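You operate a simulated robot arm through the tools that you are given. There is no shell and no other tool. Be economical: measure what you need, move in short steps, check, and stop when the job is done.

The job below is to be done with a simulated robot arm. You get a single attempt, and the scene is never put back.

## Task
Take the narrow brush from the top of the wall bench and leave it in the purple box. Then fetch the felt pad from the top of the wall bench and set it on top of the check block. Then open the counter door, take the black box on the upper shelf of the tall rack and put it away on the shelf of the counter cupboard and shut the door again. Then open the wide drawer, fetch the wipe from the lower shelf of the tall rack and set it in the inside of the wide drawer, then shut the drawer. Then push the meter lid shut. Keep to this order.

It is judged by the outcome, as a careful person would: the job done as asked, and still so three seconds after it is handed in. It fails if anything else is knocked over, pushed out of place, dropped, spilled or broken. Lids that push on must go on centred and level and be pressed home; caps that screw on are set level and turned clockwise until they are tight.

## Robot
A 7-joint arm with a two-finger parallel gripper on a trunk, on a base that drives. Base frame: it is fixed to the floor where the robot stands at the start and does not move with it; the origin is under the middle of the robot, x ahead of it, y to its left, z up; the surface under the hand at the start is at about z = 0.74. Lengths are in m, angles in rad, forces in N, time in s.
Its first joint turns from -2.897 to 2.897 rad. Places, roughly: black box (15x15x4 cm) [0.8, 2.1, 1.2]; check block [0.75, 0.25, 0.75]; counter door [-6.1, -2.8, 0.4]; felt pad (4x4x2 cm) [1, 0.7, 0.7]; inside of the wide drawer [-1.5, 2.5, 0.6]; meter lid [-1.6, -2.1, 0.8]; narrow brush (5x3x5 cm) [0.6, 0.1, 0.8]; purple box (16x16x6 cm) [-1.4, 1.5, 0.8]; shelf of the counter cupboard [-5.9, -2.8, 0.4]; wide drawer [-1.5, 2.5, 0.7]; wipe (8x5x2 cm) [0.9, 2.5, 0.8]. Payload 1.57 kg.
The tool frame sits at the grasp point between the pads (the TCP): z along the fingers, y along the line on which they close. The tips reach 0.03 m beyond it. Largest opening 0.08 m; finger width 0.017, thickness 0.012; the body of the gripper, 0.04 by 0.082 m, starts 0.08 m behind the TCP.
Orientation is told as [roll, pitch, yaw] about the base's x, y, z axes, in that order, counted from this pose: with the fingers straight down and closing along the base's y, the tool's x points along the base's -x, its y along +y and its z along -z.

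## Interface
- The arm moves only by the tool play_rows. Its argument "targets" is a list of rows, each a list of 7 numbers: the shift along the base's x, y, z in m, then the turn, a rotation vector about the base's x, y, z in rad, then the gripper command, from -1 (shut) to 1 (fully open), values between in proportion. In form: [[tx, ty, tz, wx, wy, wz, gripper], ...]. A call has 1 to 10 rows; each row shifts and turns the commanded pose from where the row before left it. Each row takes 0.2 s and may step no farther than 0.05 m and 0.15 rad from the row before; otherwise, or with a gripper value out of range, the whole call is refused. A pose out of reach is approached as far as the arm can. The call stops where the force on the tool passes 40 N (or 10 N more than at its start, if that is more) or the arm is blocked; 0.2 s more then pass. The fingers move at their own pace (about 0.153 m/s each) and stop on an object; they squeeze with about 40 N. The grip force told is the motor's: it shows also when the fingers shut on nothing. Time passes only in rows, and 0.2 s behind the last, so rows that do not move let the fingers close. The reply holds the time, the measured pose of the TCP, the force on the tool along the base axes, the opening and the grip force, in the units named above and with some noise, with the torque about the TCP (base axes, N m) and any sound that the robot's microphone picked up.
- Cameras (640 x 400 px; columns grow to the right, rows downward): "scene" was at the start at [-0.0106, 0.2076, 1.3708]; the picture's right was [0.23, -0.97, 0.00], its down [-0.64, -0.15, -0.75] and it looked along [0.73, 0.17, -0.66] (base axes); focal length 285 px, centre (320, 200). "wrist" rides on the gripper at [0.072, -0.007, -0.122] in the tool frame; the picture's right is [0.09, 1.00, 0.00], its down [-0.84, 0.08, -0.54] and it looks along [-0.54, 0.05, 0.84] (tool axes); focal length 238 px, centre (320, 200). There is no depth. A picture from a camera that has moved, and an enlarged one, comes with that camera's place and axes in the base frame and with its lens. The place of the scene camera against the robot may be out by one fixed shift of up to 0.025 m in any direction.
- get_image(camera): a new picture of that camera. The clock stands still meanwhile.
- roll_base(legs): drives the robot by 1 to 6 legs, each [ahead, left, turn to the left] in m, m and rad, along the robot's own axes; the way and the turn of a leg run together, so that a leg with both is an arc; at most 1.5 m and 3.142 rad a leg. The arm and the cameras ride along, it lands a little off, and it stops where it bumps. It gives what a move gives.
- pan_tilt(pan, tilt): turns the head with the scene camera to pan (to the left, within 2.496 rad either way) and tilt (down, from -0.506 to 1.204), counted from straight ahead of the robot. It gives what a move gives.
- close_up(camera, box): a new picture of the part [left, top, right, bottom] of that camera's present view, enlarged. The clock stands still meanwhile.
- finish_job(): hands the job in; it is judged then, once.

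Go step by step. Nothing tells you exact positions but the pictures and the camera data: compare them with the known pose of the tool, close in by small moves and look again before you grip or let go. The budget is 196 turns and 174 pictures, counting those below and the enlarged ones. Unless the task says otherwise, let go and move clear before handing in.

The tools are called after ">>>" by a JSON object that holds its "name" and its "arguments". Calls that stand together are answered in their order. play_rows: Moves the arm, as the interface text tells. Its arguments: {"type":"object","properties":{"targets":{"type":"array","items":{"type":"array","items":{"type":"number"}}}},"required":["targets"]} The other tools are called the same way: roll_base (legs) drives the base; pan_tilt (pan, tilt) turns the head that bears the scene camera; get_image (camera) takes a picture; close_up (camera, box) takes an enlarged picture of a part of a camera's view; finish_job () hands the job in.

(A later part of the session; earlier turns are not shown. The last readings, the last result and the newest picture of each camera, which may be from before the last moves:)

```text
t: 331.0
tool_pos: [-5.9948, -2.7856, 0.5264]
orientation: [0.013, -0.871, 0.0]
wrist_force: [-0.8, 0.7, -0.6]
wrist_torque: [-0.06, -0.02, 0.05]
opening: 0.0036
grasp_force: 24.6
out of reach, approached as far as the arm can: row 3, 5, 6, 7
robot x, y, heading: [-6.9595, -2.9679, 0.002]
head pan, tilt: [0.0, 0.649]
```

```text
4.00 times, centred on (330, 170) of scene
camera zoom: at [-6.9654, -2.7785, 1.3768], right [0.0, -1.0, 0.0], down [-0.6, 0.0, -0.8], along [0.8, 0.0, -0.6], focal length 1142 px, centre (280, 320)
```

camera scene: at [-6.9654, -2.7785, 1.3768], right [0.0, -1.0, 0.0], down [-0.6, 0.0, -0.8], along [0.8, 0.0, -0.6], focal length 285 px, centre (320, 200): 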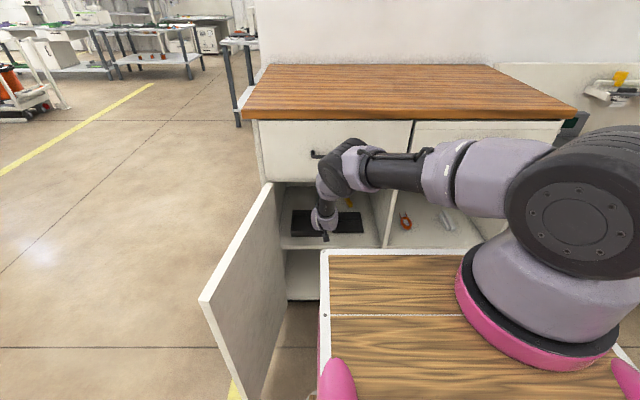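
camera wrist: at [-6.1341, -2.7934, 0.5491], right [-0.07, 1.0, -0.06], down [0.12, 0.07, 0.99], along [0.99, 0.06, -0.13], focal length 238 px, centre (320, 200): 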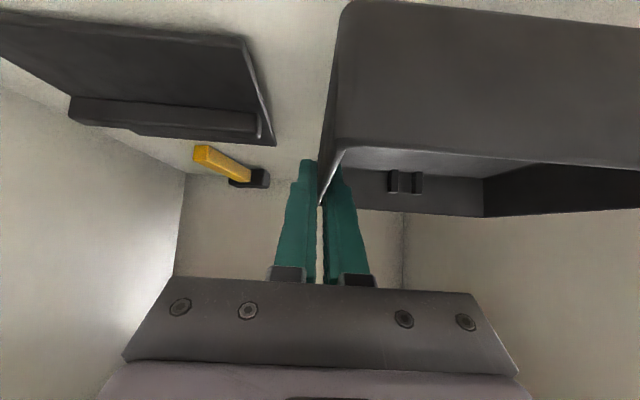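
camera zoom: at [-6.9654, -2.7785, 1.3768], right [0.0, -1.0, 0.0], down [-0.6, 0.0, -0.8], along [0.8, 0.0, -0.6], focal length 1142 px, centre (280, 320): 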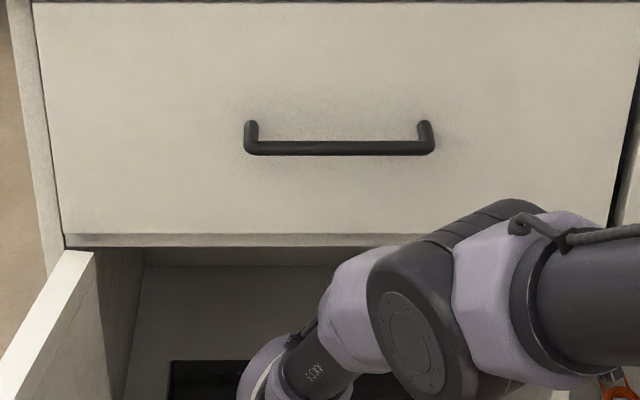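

The arm is at full stretch. I'll draw the arm back 4 cm and drive 6 cm closer, which gives room to lower.

>>> {"name": "play_rows", "arguments": {"targets": [[-0.02, 0, 0.005, 0, 0, 0, -1], [-0.02, 0, 0.005, 0, 0, 0, -1]]}}

>>> {"name": "roll_base", "arguments": {"legs": [[0.06, 0, 0]]}}

>>> {"name": "play_rows", "arguments": {"targets": [[0, 0, -0.01, 0, 0, 0, -1], [0, 0, -0.005, 0, 0, 0, -1], [0, 0, -0.005, 0, 0, 0, -1], [0, 0, -0.005, 0, 0, 0, -1], [0, 0, -0.004, 0, 0, 0, -1], [0, 0, 0, 0, 0, 0, -1]]}}

>>> {"name": "get_image", "arguments": {"camera": "wrist"}}

```text
t: 331.6
tool_pos: [-6.0366, -2.7858, 0.5369]
orientation: [0.013, -0.872, -0.002]
wrist_force: [-0.1, 1.1, -1.6]
wrist_torque: [-0.06, -0.07, -0.01]
opening: 0.0036
grasp_force: 24.5
robot x, y, heading: [-6.9614, -2.9652, 0.002]
head pan, tilt: [0.0, 0.649]
```

```text
t: 332.6
tool_pos: [-5.9752, -2.7855, 0.5365]
orientation: [0.013, -0.871, -0.001]
wrist_force: [-0.5, 0.3, -2.3]
wrist_torque: [-0.12, 0.0, -0.02]
opening: 0.0037
grasp_force: 24.1
robot x, y, heading: [-6.8967, -2.9637, 0.005]
head pan, tilt: [0.0, 0.649]
```

```text
t: 334.0
tool_pos: [-5.9765, -2.7856, 0.5067]
orientation: [0.014, -0.872, 0.0]
wrist_force: [0.4, 0.8, -1.3]
wrist_torque: [-0.07, -0.05, 0.0]
opening: 0.0037
grasp_force: 23.9
robot x, y, heading: [-6.902, -2.9666, 0.001]
head pan, tilt: [0.0, 0.649]
```

```text
70 pictures are left
camera wrist: at [-6.1141, -2.7932, 0.5307], right [-0.07, 1.0, -0.06], down [0.12, 0.07, 0.99], along [0.99, 0.06, -0.13], focal length 238 px, centre (320, 200)
```

wrist: 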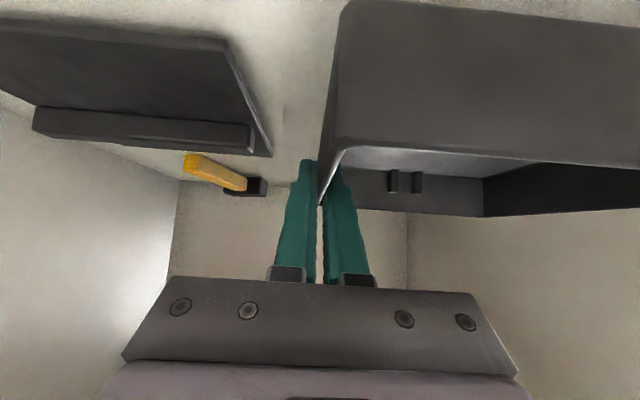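

No contact yet; continuing down in 3 mm steps.

>>> {"name": "play_rows", "arguments": {"targets": [[0, 0, -0.003, 0, 0, 0, -1], [0, 0, -0.003, 0, 0, 0, -1], [0, 0, -0.003, 0, 0, 0, -1], [0, 0, -0.003, 0, 0, 0, -1], [0, 0, 0, 0, 0, 0, -1]]}}

```text
t: 335.2
tool_pos: [-5.9748, -2.7856, 0.4967]
orientation: [0.012, -0.874, 0.0]
wrist_force: [0.3, 0.3, -1.7]
wrist_torque: [-0.11, -0.03, -0.04]
opening: 0.0038
grasp_force: 24.6
robot x, y, heading: [-6.9013, -2.9661, 0.005]
head pan, tilt: [0.0, 0.649]
```

>>> {"name": "play_rows", "arguments": {"targets": [[0, 0, -0.003, 0, 0, 0, -1], [0, 0, -0.003, 0, 0, 0, -1], [0, 0, -0.003, 0, 0, 0, -1], [0, 0, 0, 0, 0, 0, -1]]}}

>>> {"name": "get_image", "arguments": {"camera": "wrist"}}

```text
t: 336.2
tool_pos: [-5.9751, -2.7872, 0.4947]
orientation: [0.012, -0.871, 0.001]
wrist_force: [-1.3, 0.3, -1.4]
wrist_torque: [-0.08, -0.03, 0.01]
opening: 0.0036
grasp_force: 24.4
out of reach, approached as far as the arm can: row 1, 3
robot x, y, heading: [-6.8999, -2.9658, 0.003]
head pan, tilt: [0.0, 0.649]
```

```text
69 pictures are left
camera wrist: at [-6.1147, -2.794, 0.5173], right [-0.07, 1.0, -0.06], down [0.12, 0.07, 0.99], along [0.99, 0.06, -0.13], focal length 238 px, centre (320, 200)
```

wrist: 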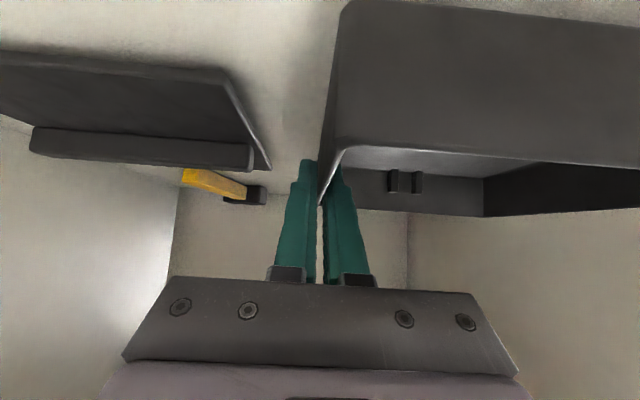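

At reach limit again; I'll draw back 3 cm, drive 3 cm closer, and continue lowering.

>>> {"name": "play_rows", "arguments": {"targets": [[-0.03, 0, 0.002, 0, 0, 0, -1]]}}

>>> {"name": "roll_base", "arguments": {"legs": [[0.03, 0, 0]]}}

>>> {"name": "play_rows", "arguments": {"targets": [[0, 0, -0.003, 0, 0, 0, -1], [0, 0, -0.003, 0, 0, 0, -1], [0, 0, -0.003, 0, 0, 0, -1], [0, 0, -0.003, 0, 0, 0, -1], [0, 0, 0, 0, 0, 0, -1]]}}

```text
t: 336.6
tool_pos: [-6.005, -2.7867, 0.4951]
orientation: [0.012, -0.874, -0.001]
wrist_force: [-0.8, 0.2, -0.5]
wrist_torque: [-0.06, -0.04, 0.03]
opening: 0.0038
grasp_force: 24.2
robot x, y, heading: [-6.9006, -2.9659, 0.002]
head pan, tilt: [0.0, 0.649]
```

```text
t: 337.4
tool_pos: [-5.9758, -2.7848, 0.4961]
orientation: [0.011, -0.874, -0.001]
wrist_force: [0.3, -0.1, -1.4]
wrist_torque: [-0.04, -0.06, -0.01]
opening: 0.0037
grasp_force: 24.1
robot x, y, heading: [-6.8702, -2.9658, 0.001]
head pan, tilt: [0.0, 0.649]
```

```text
t: 338.6
tool_pos: [-5.9764, -2.7842, 0.483]
orientation: [0.013, -0.872, -0.001]
wrist_force: [0.4, 0.2, -2.3]
wrist_torque: [-0.08, -0.06, -0.01]
opening: 0.0036
grasp_force: 24.5
robot x, y, heading: [-6.8666, -2.9621, 0.0]
head pan, tilt: [0.0, 0.649]
```

Still free; a bit further.

>>> {"name": "play_rows", "arguments": {"targets": [[0, 0, -0.003, 0, 0, 0, -1], [0, 0, -0.003, 0, 0, 0, -1], [0, 0, -0.003, 0, 0, 0, -1], [0, 0, -0.003, 0, 0, 0, -1], [0, 0, 0, 0, 0, 0, -1]]}}

>>> {"name": "get_image", "arguments": {"camera": "wrist"}}

```text
t: 339.8
tool_pos: [-5.9744, -2.7846, 0.4788]
orientation: [0.013, -0.875, 0.002]
wrist_force: [7.3, 2.7, 20.6]
wrist_torque: [-0.11, -0.11, -0.03]
opening: 0.0034
grasp_force: 24.5
out of reach, approached as far as the arm can: row 3
robot x, y, heading: [-6.8703, -2.9694, 0.005]
head pan, tilt: [0.0, 0.649]
```

```text
68 pictures are left
camera wrist: at [-6.1133, -2.7924, 0.5021], right [-0.07, 1.0, -0.06], down [0.12, 0.07, 0.99], along [0.99, 0.06, -0.12], focal length 238 px, centre (320, 200)
```

wrist: 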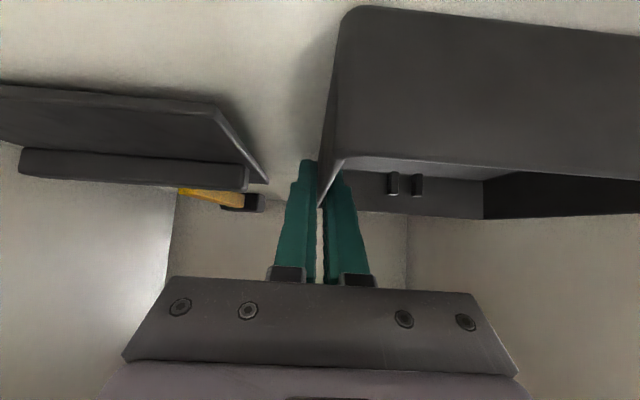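

Contact: the tray rests on the shelf. I'll open slightly and withdraw along the tool's axis.

>>> {"name": "play_rows", "arguments": {"targets": [[0, 0, 0.002, 0, 0, 0, -1], [0, 0, 0, 0, 0, 0, -0.3], [0, 0, 0, 0, 0, 0, -0.3], [0, 0, 0.01, 0, 0, 0, -0.3], [-0.005, 0, 0.015, 0, 0, 0, -0.3], [-0.03, 0, 0.026, 0, 0, 0, -0.3], [-0.03, 0, 0.026, 0, 0, 0, -0.3], [-0.03, 0, 0.026, 0, 0, 0, -0.3], [-0.04, 0, 0.01, 0, 0, 0, -0.3], [-0.04, 0, 0.0, 0, 0, 0, -0.3]]}}

>>> {"name": "get_image", "arguments": {"camera": "wrist"}}

>>> {"name": "get_image", "arguments": {"camera": "scene"}}

```text
t: 342.0
tool_pos: [-6.1503, -2.7845, 0.5896]
orientation: [0.012, -0.872, -0.002]
wrist_force: [0.5, -1.2, 0.3]
wrist_torque: [0.0, 0.0, 0.03]
opening: 0.0282
grasp_force: 0.1
robot x, y, heading: [-6.8666, -2.9651, -0.001]
head pan, tilt: [0.0, 0.649]
```

```text
67 pictures are left
camera wrist: at [-6.2889, -2.7937, 0.6128], right [-0.07, 1.0, -0.06], down [0.12, 0.07, 0.99], along [0.99, 0.06, -0.13], focal length 238 px, centre (320, 200)
```

wrist: 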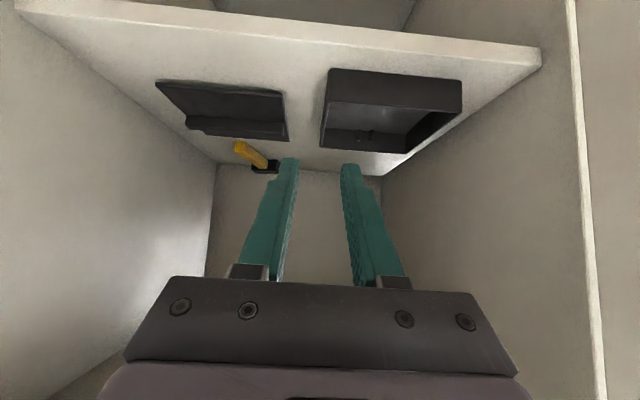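

```text
66 pictures are left
camera scene: at [-6.8743, -2.7784, 1.3768], right [0.0, -1.0, 0.0], down [-0.6, 0.0, -0.8], along [0.8, 0.0, -0.6], focal length 285 px, centre (320, 200)
```

scene: 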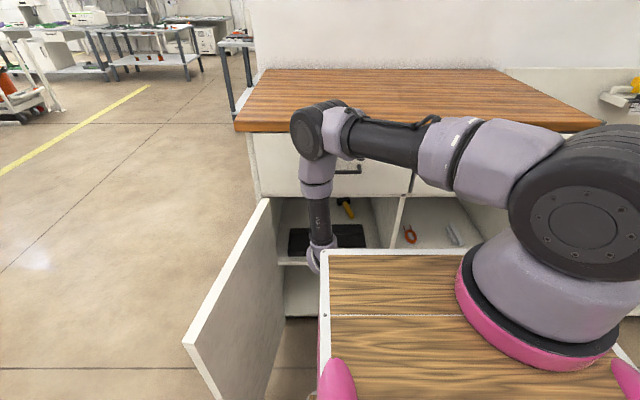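

The tray sits well inside the shelf. Now to shut the door: I'll back out, raise the hand and turn the fingers down to drag the door from its outer side.

>>> {"name": "roll_base", "arguments": {"legs": [[-0.3, 0, 0], [0, 0.15, 0]]}}

>>> {"name": "play_rows", "arguments": {"targets": [[0, 0, 0.045, 0, 0, 0, -1], [0, 0, 0.045, 0, 0, 0, -1], [0, 0, 0.045, 0, 0.1, 0, -1], [0, 0, 0.045, 0, 0.1, 0, -1], [0, 0, 0.045, 0, 0.12, 0, -1], [0, 0, 0.045, 0, 0.14, 0, -1], [0, 0.02, 0.045, 0, 0.14, 0, -1], [0, 0.04, 0.02, 0, 0.14, 0, -1], [0, 0.04, 0, 0, 0.132, 0, -1], [0, 0.04, 0, 0, 0, 0, -1]]}}

>>> {"name": "get_image", "arguments": {"camera": "wrist"}}

>>> {"name": "get_image", "arguments": {"camera": "scene"}}

```text
t: 345.1
tool_pos: [-6.4539, -2.6367, 0.5894]
orientation: [0.012, -0.873, -0.002]
wrist_force: [-1.0, 0.4, -0.3]
wrist_torque: [0.02, 0.03, -0.03]
opening: 0.0279
grasp_force: 0.0
robot x, y, heading: [-7.1699, -2.8166, -0.002]
head pan, tilt: [0.0, 0.649]
```

```text
t: 347.3
tool_pos: [-6.4525, -2.4948, 0.9259]
orientation: [0.012, 0.0, -0.002]
wrist_force: [-0.5, 0.1, 0.7]
wrist_torque: [0.04, 0.0, 0.02]
opening: 0.0001
grasp_force: 21.1
robot x, y, heading: [-7.1735, -2.818, 0.003]
head pan, tilt: [0.0, 0.649]
```

```text
65 pictures are left
camera wrist: at [-6.5241, -2.5027, 1.0474], right [-0.09, 1.0, 0.01], down [0.84, 0.07, 0.54], along [0.54, 0.06, -0.84], focal length 238 px, centre (320, 200)
```

wrist: 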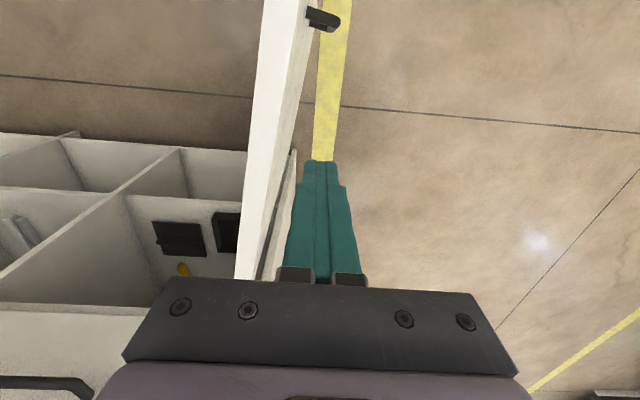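

```text
64 pictures are left
camera scene: at [-7.1781, -2.6285, 1.3769], right [0.0, -1.0, 0.0], down [-0.6, 0.0, -0.8], along [0.8, 0.0, -0.6], focal length 285 px, centre (320, 200)
```

scene: 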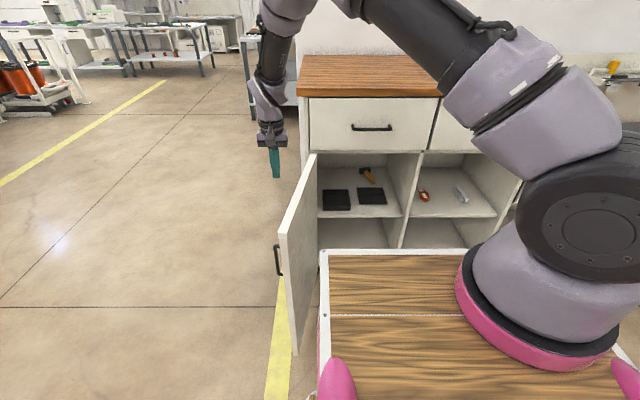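

The fingers are on the outer side of the door with about 2.5 cm of gap. I'll lower them beside it and drag the door round through its arc.

>>> {"name": "play_rows", "arguments": {"targets": [[0, 0, -0.045, 0, 0, 0, -1], [0, 0, -0.045, 0, 0, 0, -1], [0, 0, -0.045, 0, 0, 0, -1], [0, 0, -0.03, 0, 0, 0, -1], [0, -0.03, 0, 0, 0, 0, -1], [0, -0.03, 0, 0, 0, 0, -1], [0, -0.04, 0, 0, 0, 0, -1], [0.01, -0.04, 0, 0, 0, 0, -1], [0.01, -0.04, 0, 0, 0, 0, -1], [0.01, -0.04, 0, 0, 0, 0, -1]]}}

>>> {"name": "play_rows", "arguments": {"targets": [[0.02, -0.04, 0, 0, 0, 0, -1], [0.02, -0.035, 0, 0, 0, 0, -1], [0.025, -0.03, 0, 0, 0, 0, -1], [0.025, -0.025, 0, 0, 0, 0, -1], [0, 0, 0, 0, 0, 0, -1]]}}

>>> {"name": "get_image", "arguments": {"camera": "wrist"}}

>>> {"name": "get_image", "arguments": {"camera": "scene"}}

```text
t: 349.5
tool_pos: [-6.4223, -2.7136, 0.76]
orientation: [0.012, -0.001, 0.002]
wrist_force: [0.6, 0.3, -0.4]
wrist_torque: [-0.06, -0.04, 0.02]
opening: 0.0
grasp_force: 21.7
robot x, y, heading: [-7.1682, -2.8165, 0.003]
head pan, tilt: [0.0, 0.649]
```

```text
t: 350.7
tool_pos: [-6.333, -2.8473, 0.7589]
orientation: [0.01, 0.0, -0.001]
wrist_force: [0.5, -0.2, -0.4]
wrist_torque: [0.0, 0.03, 0.0]
opening: 0.0
grasp_force: 21.1
robot x, y, heading: [-7.1719, -2.8163, -0.006]
head pan, tilt: [0.0, 0.649]
```

```text
63 pictures are left
camera wrist: at [-6.4043, -2.8549, 0.8819], right [-0.09, 1.0, 0.01], down [0.84, 0.07, 0.54], along [0.54, 0.06, -0.84], focal length 238 px, centre (320, 200)
```

wrist: 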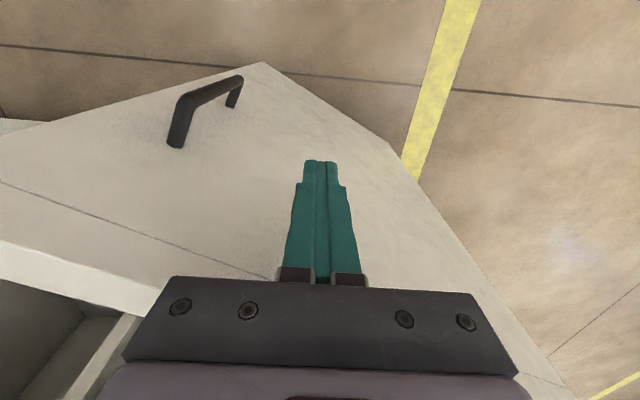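

```text
62 pictures are left
camera scene: at [-7.1781, -2.6282, 1.3768], right [0.0, -1.0, 0.0], down [-0.6, 0.0, -0.8], along [0.8, 0.0, -0.6], focal length 285 px, centre (320, 200)
```

scene: 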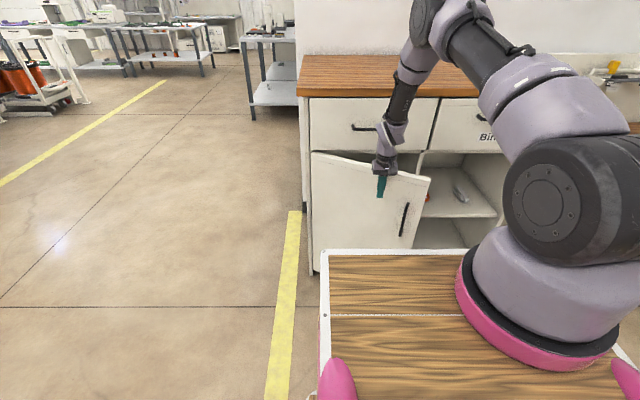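

The door is about 30° open. I'll back off a little, pitch the fingers forward, and push the door home with the closed tips.

>>> {"name": "play_rows", "arguments": {"targets": [[-0.04, 0, 0, 0, -0.12, 0, -1], [-0.03, -0.01, 0, 0, -0.13, 0, -1], [0, -0.02, 0, 0, -0.14, 0, -1], [0, -0.02, -0.01, 0, -0.14, 0, -1], [0, -0.02, -0.01, 0, -0.14, 0, -1], [0, -0.01, -0.01, 0, -0.14, 0, -1], [0, 0, -0.01, 0, -0.14, 0, -1], [0, 0, 0, 0, -0.14, 0, -1], [0, 0, 0, 0, -0.14, 0, -1], [0, 0, 0, 0, 0, 0, -1]]}}

>>> {"name": "get_image", "arguments": {"camera": "wrist"}}

```text
t: 352.9
tool_pos: [-6.4046, -2.9255, 0.7192]
orientation: [0.013, -1.233, -0.002]
wrist_force: [0.0, -0.1, 0.4]
wrist_torque: [0.01, -0.03, 0.0]
opening: 0.0004
grasp_force: 21.4
robot x, y, heading: [-7.1744, -2.8188, 0.004]
head pan, tilt: [0.0, 0.649]
```

```text
61 pictures are left
camera wrist: at [-6.543, -2.9339, 0.6922], right [-0.04, 1.0, -0.08], down [-0.23, 0.07, 0.97], along [0.97, 0.06, 0.23], focal length 238 px, centre (320, 200)
```

wrist: 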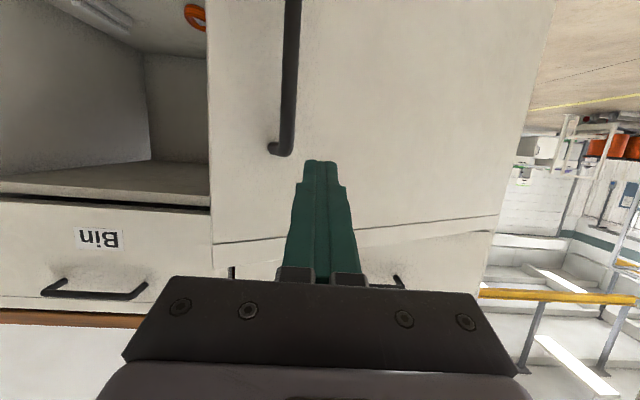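

Pushing forward in small steps until the door meets its frame.

>>> {"name": "play_rows", "arguments": {"targets": [[0.03, 0, 0, 0, 0, 0, -1], [0.03, 0, 0, 0, 0, 0, -1], [0.03, 0, 0, 0, 0, 0, -1], [0.03, 0, 0, 0, 0, 0, -1], [0.03, 0, 0, 0, 0, 0, -1], [0.03, 0, 0, 0, 0, 0, -1], [0.02, 0, 0, 0, 0, 0, -1], [0.02, 0, 0, 0, 0, 0, -1], [0.02, 0, 0, 0, 0, 0, -1], [0.01, 0, 0, 0, 0, 0, -1]]}}

>>> {"name": "get_image", "arguments": {"camera": "wrist"}}

>>> {"name": "get_image", "arguments": {"camera": "scene"}}

```text
t: 354.8
tool_pos: [-6.1781, -2.9258, 0.7168]
orientation: [0.014, -1.225, -0.004]
wrist_force: [-0.8, 0.7, 0.5]
wrist_torque: [0.02, -0.06, -0.04]
opening: 0.0001
grasp_force: 20.6
robot x, y, heading: [-7.1732, -2.8142, 0.004]
head pan, tilt: [0.0, 0.649]
stopped in row 9: the force on the tool passed its limit at 70 N (the readings are from after the stop); the commanded pose is now the measured one
```

```text
60 pictures are left
camera wrist: at [-6.3167, -2.9341, 0.6908], right [-0.04, 1.0, -0.08], down [-0.23, 0.07, 0.97], along [0.97, 0.06, 0.22], focal length 238 px, centre (320, 200)
```

wrist: 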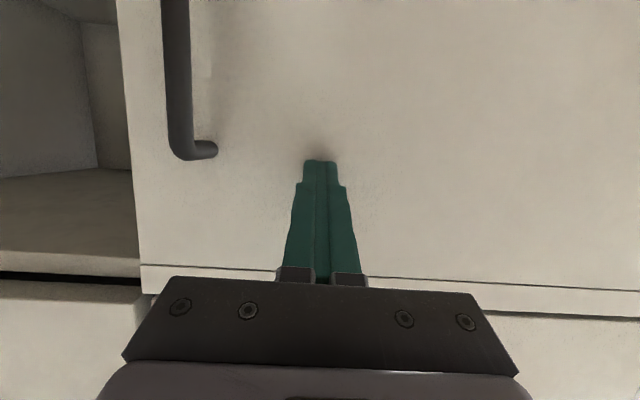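

```text
59 pictures are left
camera scene: at [-7.179, -2.6282, 1.3768], right [0.0, -1.0, 0.0], down [-0.6, 0.0, -0.8], along [0.8, 0.0, -0.6], focal length 285 px, centre (320, 200)
```

scene: 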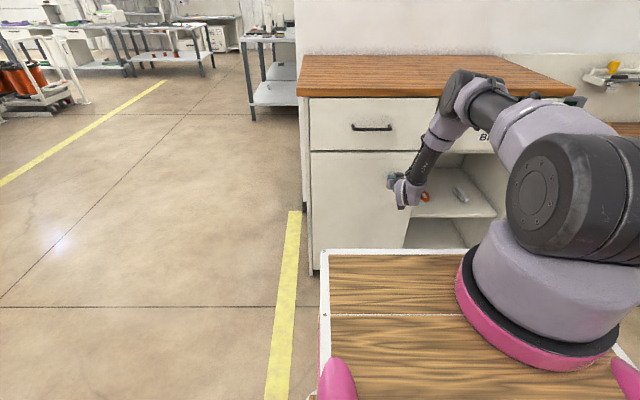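

The door met its stop. I'll back off, raise and tuck the hand, and check that it is fully shut.

>>> {"name": "play_rows", "arguments": {"targets": [[-0.045, 0, 0, 0, 0, 0, -1], [-0.045, 0, 0.02, 0, 0, 0, -1], [-0.045, -0.02, 0.02, 0, 0, 0, -1], [-0.045, -0.02, 0.02, 0, 0, 0, -1], [-0.04, -0.02, 0.02, 0, 0, 0, -1], [0, 0, 0.045, 0, 0.13, 0, -1], [0, 0, 0.045, 0, 0.14, 0, -1], [0, 0, 0.045, 0, 0.14, 0, -1], [0, 0, 0.045, 0, 0.14, 0, -1], [0, 0, 0.03, 0, 0.14, 0, -1]]}}

>>> {"name": "close_up", "arguments": {"camera": "scene", "box": [280, 80, 520, 230]}}

```text
refused: row 3 steps farther than a row can; nothing moved
```

```text
2.67 times, centred on (400, 155) of scene
camera zoom: at [-7.179, -2.6282, 1.3768], right [0.0, -1.0, 0.0], down [-0.6, 0.0, -0.8], along [0.8, 0.0, -0.6], focal length 761 px, centre (107, 320)
```

zoom: 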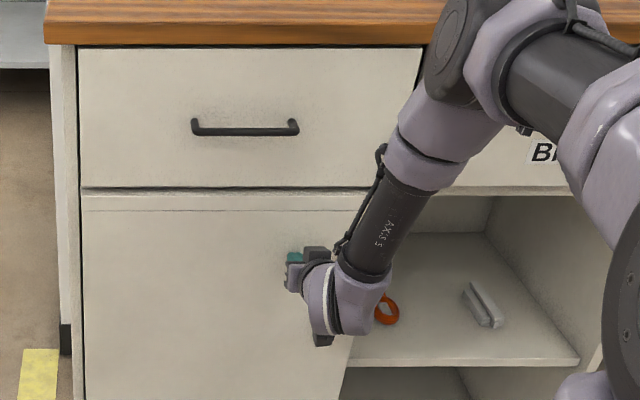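

Looks flush. Repeating the withdrawal with shorter steps.

>>> {"name": "play_rows", "arguments": {"targets": [[-0.045, 0, 0, 0, 0, 0, -1], [-0.045, 0, 0.015, 0, 0, 0, -1], [-0.04, -0.015, 0.02, 0, 0, 0, -1], [-0.04, -0.015, 0.02, 0, 0, 0, -1], [-0.04, -0.015, 0.02, 0, 0, 0, -1], [0, 0, 0.045, 0, 0.13, 0, -1], [0, 0, 0.045, 0, 0.14, 0, -1], [0, 0, 0.045, 0, 0.14, 0, -1], [0, 0, 0.045, 0, 0.14, 0, -1], [0, 0, 0.03, 0, 0.14, 0, -1]]}}

>>> {"name": "play_rows", "arguments": {"targets": [[0, 0.03, 0, 0, 0.14, 0, -1], [0, 0.03, 0, 0, 0.14, 0, -1], [0, 0.03, 0, 0, 0.14, 0, -1], [0, 0.03, 0, 0, 0.12, 0, -1]]}}

>>> {"name": "get_image", "arguments": {"camera": "scene"}}

```text
t: 357.0
tool_pos: [-6.3892, -2.9694, 1.0021]
orientation: [0.012, -0.536, 0.001]
wrist_force: [0.7, -0.2, -1.0]
wrist_torque: [0.01, 0.0, -0.02]
opening: 0.0001
grasp_force: 21.8
robot x, y, heading: [-7.1741, -2.8176, 0.003]
head pan, tilt: [0.0, 0.649]
```

```text
t: 358.0
tool_pos: [-6.3883, -2.8514, 1.0033]
orientation: [0.01, 0.006, 0.0]
wrist_force: [0.4, 0.2, 0.1]
wrist_torque: [0.03, 0.0, 0.03]
opening: 0.0
grasp_force: 21.9
robot x, y, heading: [-7.1736, -2.8148, 0.003]
head pan, tilt: [0.0, 0.649]
```

```text
57 pictures are left
camera scene: at [-7.1784, -2.6286, 1.3769], right [0.0, -1.0, 0.0], down [-0.6, 0.0, -0.8], along [0.8, 0.0, -0.6], focal length 285 px, centre (320, 200)
```

scene: 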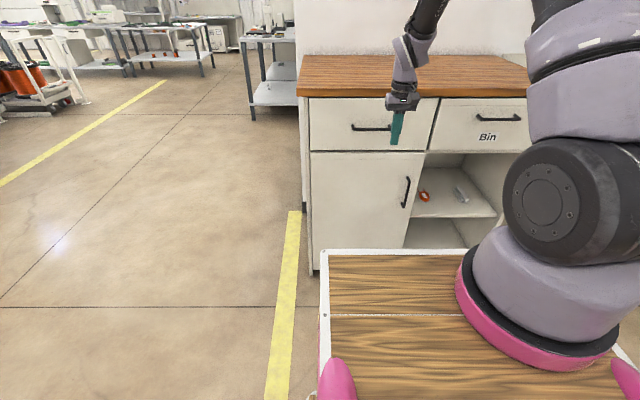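

The counter door is shut. Next is the wide drawer near (-1.5, 2.5, 0.7); I'll move clear and look across the hall to find which way it faces.

>>> {"name": "roll_base", "arguments": {"legs": [[-0.05, 0, 0], [0, 1.0, 0], [0, 0.65, 0], [1.5, 0, 0]]}}

>>> {"name": "pan_tilt", "arguments": {"pan": 0.75, "tilt": 0.25}}

>>> {"name": "get_image", "arguments": {"camera": "scene"}}

```text
t: 373.8
tool_pos: [-5.0008, -1.1082, 1.0035]
orientation: [0.011, 0.004, 0.045]
wrist_force: [0.5, -0.1, 0.3]
wrist_torque: [0.0, 0.01, -0.02]
opening: 0.0002
grasp_force: 21.5
robot x, y, heading: [-5.7826, -1.109, 0.049]
head pan, tilt: [0.0, 0.649]
```

```text
t: 374.9
tool_pos: [-5.0006, -1.1063, 1.0036]
orientation: [0.011, 0.003, 0.045]
wrist_force: [-0.4, 0.1, -0.1]
wrist_torque: [0.03, 0.03, -0.01]
opening: 0.0
grasp_force: 21.7
robot x, y, heading: [-5.7882, -1.1141, 0.044]
head pan, tilt: [0.75, 0.25]
```

```text
56 pictures are left
camera scene: at [-5.8218, -0.8603, 1.4133], right [0.72, -0.7, 0.0], down [-0.17, -0.18, -0.97], along [0.68, 0.69, -0.25], focal length 285 px, centre (320, 200)
```

scene: 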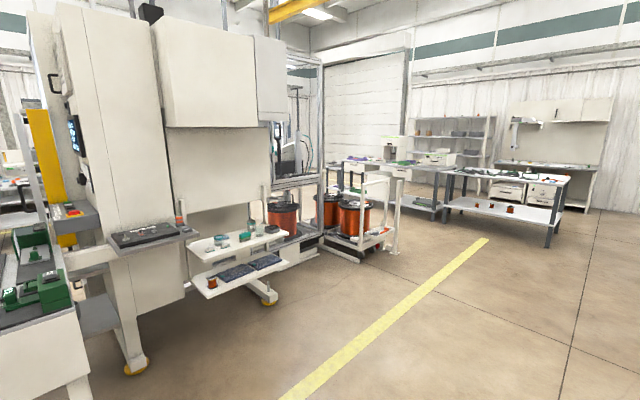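

I'll enlarge the packing table seen from the west.

>>> {"name": "close_up", "arguments": {"camera": "scene", "box": [310, 125, 470, 225]}}

```text
4.00 times, centred on (390, 175) of scene
camera zoom: at [-5.8218, -0.8603, 1.4133], right [0.72, -0.7, 0.0], down [-0.17, -0.18, -0.97], along [0.68, 0.69, -0.25], focal length 1142 px, centre (40, 300)
```

zoom: 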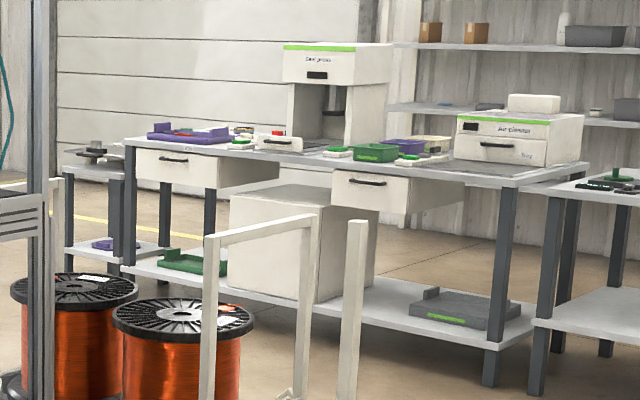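

The wide drawer is the northern one on the table's west side. I'll go along the aisle to x≈-2.4, turn north and drive up the corridor between the table and the spool cart.

>>> {"name": "roll_base", "arguments": {"legs": [[0, 0, -0.046], [1.5, 0, 0], [1.5, 0, 0], [0.38, 0, 0], [0, 0, 1.57]]}}

>>> {"name": "pan_tilt", "arguments": {"pan": 0.0, "tilt": 0.45}}

>>> {"name": "get_image", "arguments": {"camera": "scene"}}

```text
t: 395.7
tool_pos: [-2.3575, -0.3112, 1.0036]
orientation: [0.01, 0.003, 1.575]
wrist_force: [0.5, 0.6, 0.1]
wrist_torque: [0.01, -0.01, 0.02]
opening: 0.0
grasp_force: 21.5
robot x, y, heading: [-2.3825, -1.097, 1.574]
head pan, tilt: [0.75, 0.25]
```

```text
t: 396.8
tool_pos: [-2.3578, -0.311, 1.0031]
orientation: [0.011, 0.004, 1.575]
wrist_force: [-1.0, 0.1, -1.4]
wrist_torque: [-0.02, -0.03, -0.02]
opening: 0.0
grasp_force: 20.9
robot x, y, heading: [-2.3864, -1.0961, 1.578]
head pan, tilt: [0.0, 0.45]
```

```text
54 pictures are left
camera scene: at [-2.5687, -1.1061, 1.3947], right [1.0, 0.01, 0.0], down [0.0, -0.44, -0.9], along [-0.01, 0.9, -0.44], focal length 285 px, centre (320, 200)
```

scene: 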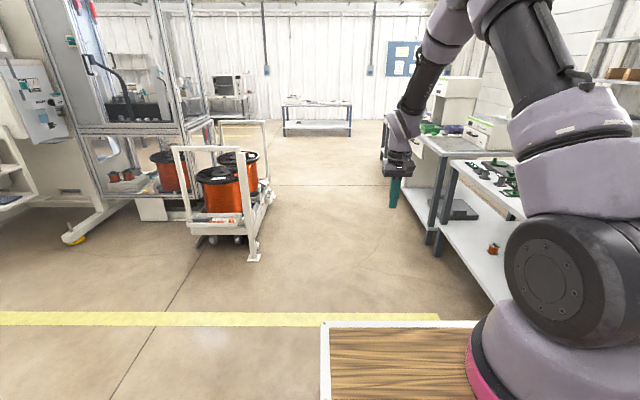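

The corridor is about 1.4 m wide. I'll drive north to y≈1.75 and look right at the drawer.

>>> {"name": "roll_base", "arguments": {"legs": [[1.4, 0, 0], [1.4, 0, 0]]}}

>>> {"name": "pan_tilt", "arguments": {"pan": -0.75, "tilt": 0.6}}

>>> {"name": "get_image", "arguments": {"camera": "scene"}}

```text
t: 410.2
tool_pos: [-2.3851, 2.4545, 1.0022]
orientation: [0.01, 0.003, 1.576]
wrist_force: [0.3, 1.2, 0.1]
wrist_torque: [-0.03, -0.01, -0.02]
opening: 0.0001
grasp_force: 21.4
robot x, y, heading: [-2.4152, 1.6714, 1.578]
head pan, tilt: [0.0, 0.45]
```

```text
t: 411.3
tool_pos: [-2.3853, 2.4548, 1.0043]
orientation: [0.011, 0.004, 1.578]
wrist_force: [-0.2, -0.1, -0.5]
wrist_torque: [-0.02, 0.0, -0.04]
opening: 0.0001
grasp_force: 20.9
robot x, y, heading: [-2.4141, 1.6742, 1.576]
head pan, tilt: [-0.75, 0.6]
```

```text
53 pictures are left
camera scene: at [-2.5374, 1.633, 1.3811], right [0.74, -0.68, 0.0], down [-0.38, -0.42, -0.83], along [0.56, 0.61, -0.56], focal length 285 px, centre (320, 200)
```

scene: 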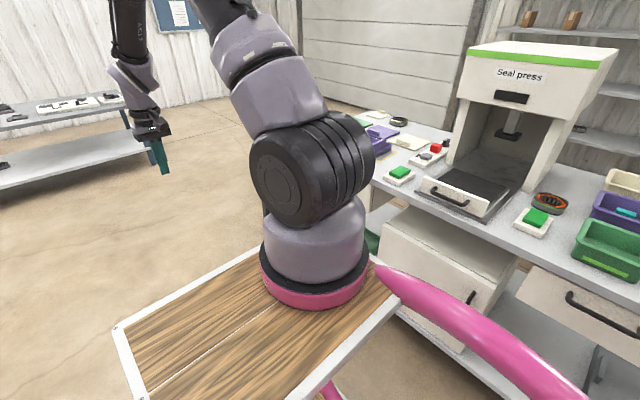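

The wide drawer front is at about (-1.57, 2.52). I'll draw the arm in, drive up to y≈2.5 and turn to face it (east).

>>> {"name": "play_rows", "arguments": {"targets": [[0, -0.045, 0, 0, 0, 0, -1], [0, -0.045, 0, 0, 0, 0, -1], [0, -0.045, 0, 0, 0, 0, -1], [0, -0.045, 0, 0, 0, 0, -1]]}}

>>> {"name": "roll_base", "arguments": {"legs": [[0.78, 0.06, 0], [0, 0, -1.575]]}}

>>> {"name": "pan_tilt", "arguments": {"pan": 0.0, "tilt": 0.6}}

>>> {"name": "get_image", "arguments": {"camera": "scene"}}

```text
t: 412.3
tool_pos: [-2.3867, 2.2741, 1.0018]
orientation: [0.011, 0.004, 1.575]
wrist_force: [-1.2, -0.2, 0.6]
wrist_torque: [-0.01, 0.01, -0.01]
opening: 0.0
grasp_force: 21.5
robot x, y, heading: [-2.4148, 1.6727, 1.576]
head pan, tilt: [-0.75, 0.6]
```

```text
t: 420.4
tool_pos: [-1.8756, 2.4093, 1.0021]
orientation: [0.011, 0.004, -0.017]
wrist_force: [0.5, -0.4, -0.3]
wrist_torque: [-0.01, -0.02, -0.02]
opening: 0.0003
grasp_force: 21.7
robot x, y, heading: [-2.4786, 2.4528, -0.016]
head pan, tilt: [-0.75, 0.6]
```

```text
t: 421.5
tool_pos: [-1.8759, 2.4082, 1.0013]
orientation: [0.011, 0.003, -0.017]
wrist_force: [-0.2, 0.2, 0.3]
wrist_torque: [-0.02, -0.02, 0.02]
opening: 0.0001
grasp_force: 21.5
robot x, y, heading: [-2.4815, 2.4542, -0.02]
head pan, tilt: [0.0, 0.6]
```

```text
52 pictures are left
camera scene: at [-2.4791, 2.6398, 1.3811], right [-0.02, -1.0, 0.0], down [-0.56, 0.01, -0.83], along [0.82, -0.01, -0.56], focal length 285 px, centre (320, 200)
```

scene: 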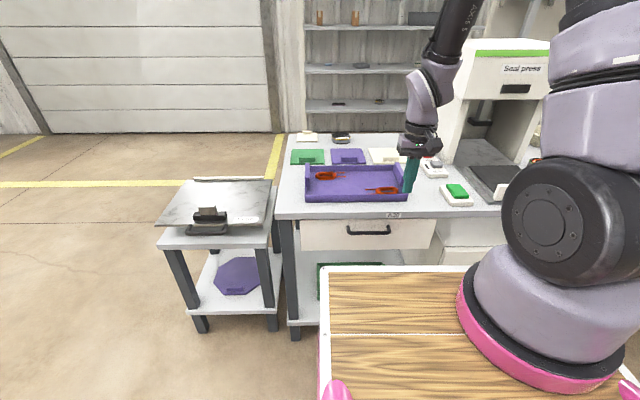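

I can see the drawer and its horizontal bar handle (y≈2.44, z≈0.67). I'll back off slightly, point the gripper forward and roll it so it closes vertically.

>>> {"name": "roll_base", "arguments": {"legs": [[-0.12, 0, 0.018]]}}

>>> {"name": "play_rows", "arguments": {"targets": [[0.02, 0.004, 0, 0, -0.143, 0, 1], [0.02, 0.004, 0, 0, -0.143, 0, 1], [0.02, 0.004, -0.02, 0, -0.143, 0, 1], [0.02, 0.004, -0.02, 0, -0.143, 0, 1], [0.02, 0.004, -0.03, 0, -0.143, 0, 1], [0.02, 0.004, -0.03, 0, -0.143, 0, 1], [0.015, 0.004, -0.03, 0, -0.143, 0, 1], [0.015, 0.004, -0.03, 0, -0.143, 0, 1], [0.01, 0.004, -0.03, 0, -0.143, 0, 1], [0.01, 0.004, -0.03, 0, -0.143, 0, 1]]}}

>>> {"name": "play_rows", "arguments": {"targets": [[0, 0, -0.03, 0.05, -0.141, 0, 1], [0, 0, -0.03, 0.14, 0, 0, 1], [0, 0, -0.03, 0.14, 0, 0, 1], [0, 0, -0.02, 0.14, 0, 0, 1], [0, 0, 0, 0.14, 0, 0, 1], [0, 0, 0, 0.14, 0, 0, 1], [0, 0, 0, 0.14, 0, 0, 1], [0, 0, 0, 0.14, 0, 0, 1], [0, 0, 0, 0.14, 0, 0, 1], [0, 0, 0, 0.14, 0, 0, 1]]}}

>>> {"name": "play_rows", "arguments": {"targets": [[0, 0, 0, 0.14, 0, 0, 1], [0, 0, 0, 0.12, 0, 0, 1], [0, 0, 0, 0, 0, 0, 1]]}}

>>> {"name": "get_image", "arguments": {"camera": "wrist"}}

>>> {"name": "get_image", "arguments": {"camera": "scene"}}

```text
t: 422.7
tool_pos: [-1.996, 2.423, 1.0014]
orientation: [0.01, 0.004, 0.004]
wrist_force: [-0.4, 0.8, -1.0]
wrist_torque: [0.0, 0.0, 0.0]
opening: 0.0
grasp_force: 21.4
robot x, y, heading: [-2.6009, 2.4526, 0.0]
head pan, tilt: [0.0, 0.6]
```

```text
t: 424.9
tool_pos: [-1.8267, 2.4609, 0.7802]
orientation: [-0.004, -1.427, 0.016]
wrist_force: [0.1, -0.6, 0.0]
wrist_torque: [0.01, 0.03, -0.03]
opening: 0.0797
grasp_force: 0.1
robot x, y, heading: [-2.598, 2.451, 0.007]
head pan, tilt: [0.0, 0.6]
```

```text
t: 427.1
tool_pos: [-1.8272, 2.4625, 0.6715]
orientation: [1.586, -0.262, -1.566]
wrist_force: [-0.1, 1.0, 0.1]
wrist_torque: [0.01, 0.03, -0.03]
opening: 0.08
grasp_force: 0.1
robot x, y, heading: [-2.5986, 2.4526, 0.005]
head pan, tilt: [0.0, 0.6]
```

```text
t: 427.9
tool_pos: [-1.8249, 2.4621, 0.6714]
orientation: [1.585, -0.002, -1.568]
wrist_force: [-0.5, -0.6, -0.2]
wrist_torque: [0.0, 0.0, 0.04]
opening: 0.08
grasp_force: 0.1
robot x, y, heading: [-2.5914, 2.4509, 0.004]
head pan, tilt: [0.0, 0.6]
```

```text
51 pictures are left
camera wrist: at [-1.9466, 2.5334, 0.6631], right [-0.01, 0.09, 1.0], down [-0.54, -0.84, 0.07], along [0.84, -0.54, 0.06], focal length 238 px, centre (320, 200)
```

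wrist: 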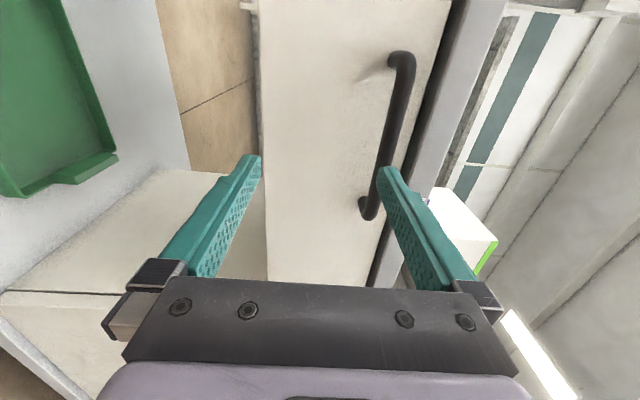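

```text
50 pictures are left
camera scene: at [-2.604, 2.6404, 1.3811], right [0.0, -1.0, 0.0], down [-0.56, 0.0, -0.83], along [0.83, 0.0, -0.56], focal length 285 px, centre (320, 200)
```

scene: 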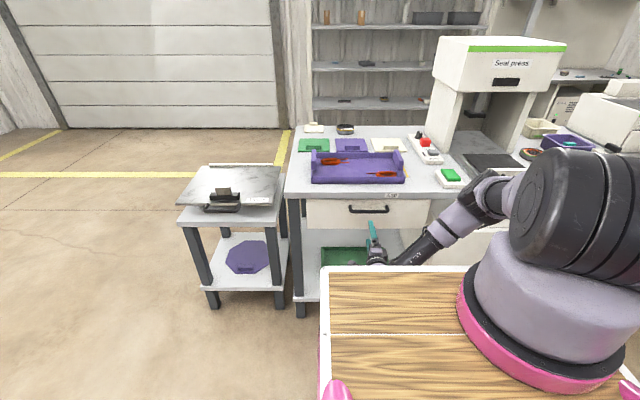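

The handle appears near x≈-1.71, y≈2.452, z≈0.735. I'll rise to that height, move nearer and re-check.

>>> {"name": "play_rows", "arguments": {"targets": [[0, -0.005, 0.03, 0, 0, 0, 1], [0.02, -0.005, 0.03, 0, 0, 0, 1], [0.03, 0, 0, 0, 0, 0, 1], [0, 0, 0, 0, 0, 0, 1]]}}

>>> {"name": "get_image", "arguments": {"camera": "wrist"}}

```text
t: 428.9
tool_pos: [-1.7739, 2.4527, 0.7315]
orientation: [1.586, -0.003, -1.567]
wrist_force: [-0.2, 0.4, 0.4]
wrist_torque: [0.03, -0.01, 0.0]
opening: 0.0799
grasp_force: 0.0
robot x, y, heading: [-2.6018, 2.4545, 0.006]
head pan, tilt: [0.0, 0.6]
```

```text
49 pictures are left
camera wrist: at [-1.8954, 2.5237, 0.7228], right [-0.01, 0.1, 1.0], down [-0.54, -0.84, 0.07], along [0.84, -0.54, 0.06], focal length 238 px, centre (320, 200)
```

wrist: 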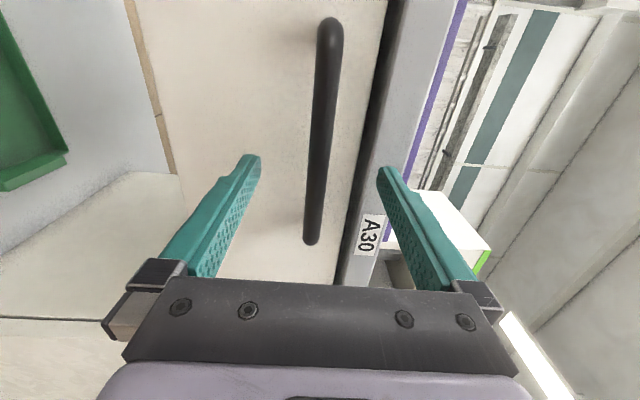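

Refined handle: x≈-1.735, z≈0.730, y 2.38–2.535. I'll narrow the opening, move on so the bar is between the pads, close, and pull slightly.

>>> {"name": "play_rows", "arguments": {"targets": [[0, 0.003, -0.001, 0, 0, 0, 0.1], [0.015, 0, 0, 0, 0, 0, 0.1], [0.014, 0, 0, 0, 0, 0, 0.1], [0, 0, 0, 0, 0, 0, -1], [0, 0, 0, 0, 0, 0, -1], [0, 0, 0, 0, 0, 0, -1]]}}

>>> {"name": "get_image", "arguments": {"camera": "wrist"}}

```text
t: 430.0
tool_pos: [-1.7502, 2.456, 0.7301]
orientation: [1.584, -0.001, -1.563]
wrist_force: [-15.7, -4.7, 12.8]
wrist_torque: [0.31, 0.33, -0.49]
opening: 0.0141
grasp_force: 30.8
robot x, y, heading: [-2.6008, 2.4541, 0.001]
head pan, tilt: [0.0, 0.6]
stopped in row 5: the force on the tool passed its limit at 49 N (the readings are from after the stop); the commanded pose is now the measured one
```

```text
48 pictures are left
camera wrist: at [-1.8714, 2.5269, 0.7216], right [-0.01, 0.09, 1.0], down [-0.54, -0.84, 0.07], along [0.84, -0.53, 0.06], focal length 238 px, centre (320, 200)
```

wrist: 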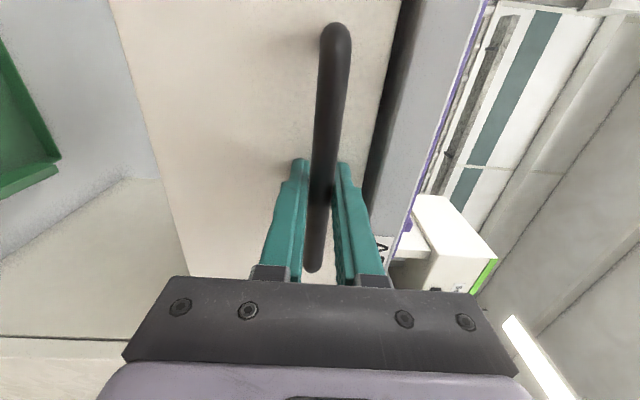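

The handle is gripped. Pulling the drawer: 10 cm with the arm first.

>>> {"name": "play_rows", "arguments": {"targets": [[-0.02, 0, 0, 0, 0, 0, -1], [-0.025, 0, 0, 0, 0, 0, -1], [-0.025, 0, 0, 0, 0, 0, -1], [-0.03, 0, 0, 0, 0, 0, -1], [0, 0, 0, 0, 0, 0, -1]]}}

>>> {"name": "roll_base", "arguments": {"legs": [[-0.13, 0, 0]]}}

>>> {"name": "get_image", "arguments": {"camera": "scene"}}

```text
t: 431.2
tool_pos: [-1.8482, 2.456, 0.7296]
orientation: [1.581, -0.001, -1.567]
wrist_force: [0.6, -10.0, 12.5]
wrist_torque: [0.18, 0.06, -0.09]
opening: 0.0137
grasp_force: 30.6
robot x, y, heading: [-2.5993, 2.4515, -0.0]
head pan, tilt: [0.0, 0.6]
```

```text
t: 432.4
tool_pos: [-1.9786, 2.4562, 0.73]
orientation: [1.581, -0.002, -1.563]
wrist_force: [1.8, -23.5, 15.9]
wrist_torque: [0.17, 0.01, 0.1]
opening: 0.0139
grasp_force: 29.8
robot x, y, heading: [-2.7276, 2.4497, 0.007]
head pan, tilt: [0.0, 0.6]
```

```text
47 pictures are left
camera scene: at [-2.7349, 2.6389, 1.3812], right [0.01, -1.0, 0.0], down [-0.56, 0.0, -0.83], along [0.83, 0.0, -0.56], focal length 285 px, centre (320, 200)
```

scene: 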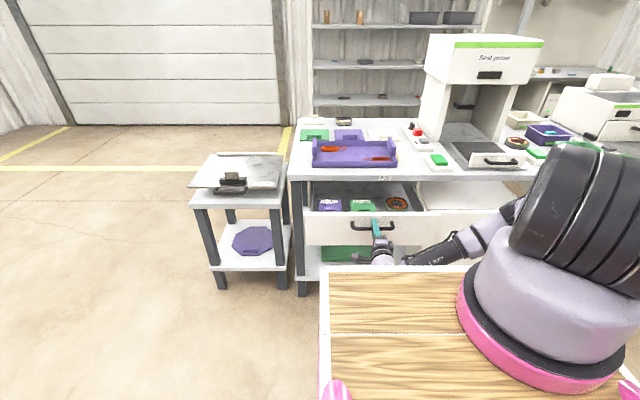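

The drawer is open about 23 cm with some items inside. I'll enlarge to find the free floor.

>>> {"name": "close_up", "arguments": {"camera": "scene", "box": [290, 165, 450, 265]}}

```text
4.00 times, centred on (370, 215) of scene
camera zoom: at [-2.7349, 2.6389, 1.3812], right [0.01, -1.0, 0.0], down [-0.56, 0.0, -0.83], along [0.83, 0.0, -0.56], focal length 1142 px, centre (120, 140)
```

zoom: 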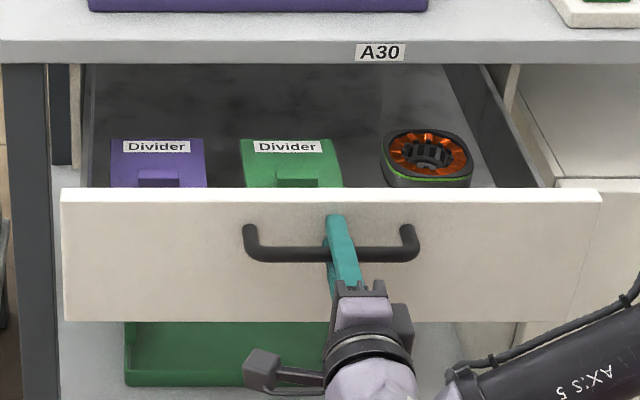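

The drawer has free floor to be checked from above later. I'll release the handle, back the hand off, raise it and turn the fingers down, then drive round the north end to the rack.

>>> {"name": "play_rows", "arguments": {"targets": [[0, 0, 0, 0, 0, 0, 0.2], [0, 0, 0, 0, 0, 0, 0.2], [-0.03, 0, 0, 0, 0, 0, 0.2], [-0.03, 0, 0, 0, 0, 0, 0.2]]}}

>>> {"name": "roll_base", "arguments": {"legs": [[-0.1, 0.05, 0]]}}

>>> {"name": "play_rows", "arguments": {"targets": [[0.02, 0, 0.045, -0.14, 0, 0, 0], [0.02, 0, 0.045, -0.14, 0, 0, 0], [0, 0, 0.045, -0.14, 0, 0, 0], [0, 0, 0.045, -0.14, 0, 0, 0], [0, 0, 0.045, -0.14, 0, 0, 0], [0, 0, 0.045, -0.14, 0, 0, 0], [0, 0, 0.045, -0.14, 0, 0, 0], [0, 0, 0.045, -0.14, 0, 0, 0], [0, 0, 0.045, -0.14, 0, 0, 0], [0, 0, 0, -0.14, 0, 0, 0]]}}

>>> {"name": "get_image", "arguments": {"camera": "scene"}}

```text
t: 433.4
tool_pos: [-2.0379, 2.4564, 0.7269]
orientation: [1.581, -0.004, -1.563]
wrist_force: [-0.8, 0.1, 0.2]
wrist_torque: [0.01, 0.01, 0.01]
opening: 0.0478
grasp_force: 0.1
robot x, y, heading: [-2.7291, 2.4502, 0.007]
head pan, tilt: [0.0, 0.6]
```

```text
t: 434.6
tool_pos: [-2.1383, 2.5073, 0.7273]
orientation: [1.581, -0.004, -1.562]
wrist_force: [0.5, 0.2, -0.9]
wrist_torque: [0.01, 0.0, 0.0]
opening: 0.0479
grasp_force: 0.0
robot x, y, heading: [-2.8303, 2.5019, 0.01]
head pan, tilt: [0.0, 0.6]
```

```text
t: 436.8
tool_pos: [-2.0909, 2.5095, 1.1283]
orientation: [1.529, -1.406, -1.521]
wrist_force: [0.8, -0.2, -0.1]
wrist_torque: [0.04, 0.01, 0.04]
opening: 0.04
grasp_force: 0.1
out of reach, approached as far as the arm can: row 9
robot x, y, heading: [-2.8309, 2.5017, 0.007]
head pan, tilt: [0.0, 0.6]
```

```text
45 pictures are left
camera scene: at [-2.8356, 2.6897, 1.3811], right [0.01, -1.0, 0.0], down [-0.57, 0.0, -0.82], along [0.82, 0.01, -0.57], focal length 285 px, centre (320, 200)
```

scene: 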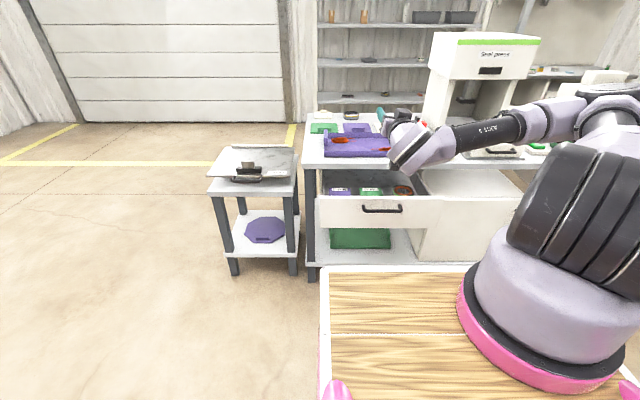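

The drawer stays open. Driving round: north to y≈3.9, then east past the table end, then down to the rack front.

>>> {"name": "roll_base", "arguments": {"legs": [[0, 1.4, 0], [1.4, 0, -0.007], [1.25, 0, 0], [0, -1.3, 0]]}}

>>> {"name": "pan_tilt", "arguments": {"pan": 0.0, "tilt": 0.5}}

>>> {"name": "get_image", "arguments": {"camera": "scene"}}

```text
t: 462.5
tool_pos: [0.4912, 2.5405, 1.1282]
orientation: [1.533, -1.402, -1.555]
wrist_force: [-0.7, 0.5, 0.7]
wrist_torque: [0.0, -0.03, 0.0]
opening: 0.04
grasp_force: 0.1
robot x, y, heading: [-0.2498, 2.5556, -0.025]
head pan, tilt: [0.0, 0.6]
```

```text
t: 463.2
tool_pos: [0.4907, 2.5405, 1.1286]
orientation: [1.534, -1.402, -1.556]
wrist_force: [0.0, -0.3, 0.2]
wrist_torque: [-0.01, 0.01, 0.04]
opening: 0.0401
grasp_force: 0.0
robot x, y, heading: [-0.2518, 2.5562, -0.029]
head pan, tilt: [0.0, 0.499]
```

```text
44 pictures are left
camera scene: at [-0.2452, 2.7452, 1.3902], right [-0.03, -1.0, 0.0], down [-0.48, 0.01, -0.88], along [0.88, -0.02, -0.48], focal length 285 px, centre (320, 200)
```

scene: 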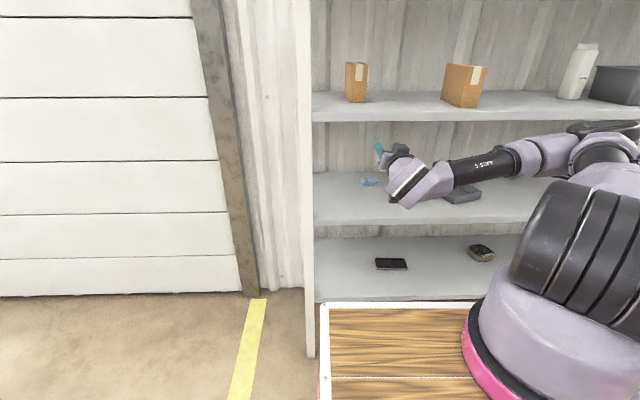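

The blue item on the middle shelf matches the wipe. I'll enlarge it to see its orientation.

>>> {"name": "close_up", "arguments": {"camera": "scene", "box": [340, 160, 420, 210]}}

```text
8.00 times, centred on (380, 185) of scene
camera zoom: at [-0.2452, 2.7452, 1.3902], right [-0.03, -1.0, 0.0], down [-0.48, 0.01, -0.88], along [0.88, -0.02, -0.48], focal length 2283 px, centre (-160, 320)
```

zoom: 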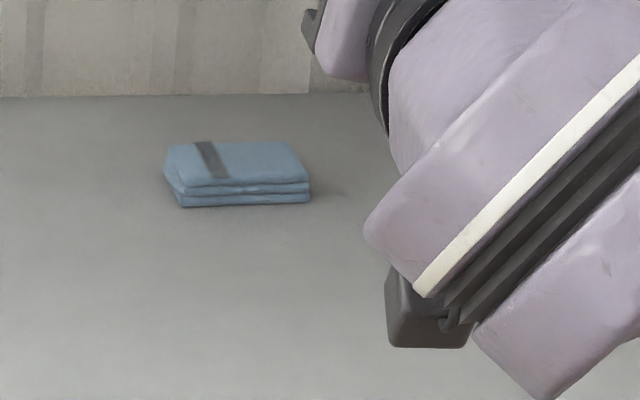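

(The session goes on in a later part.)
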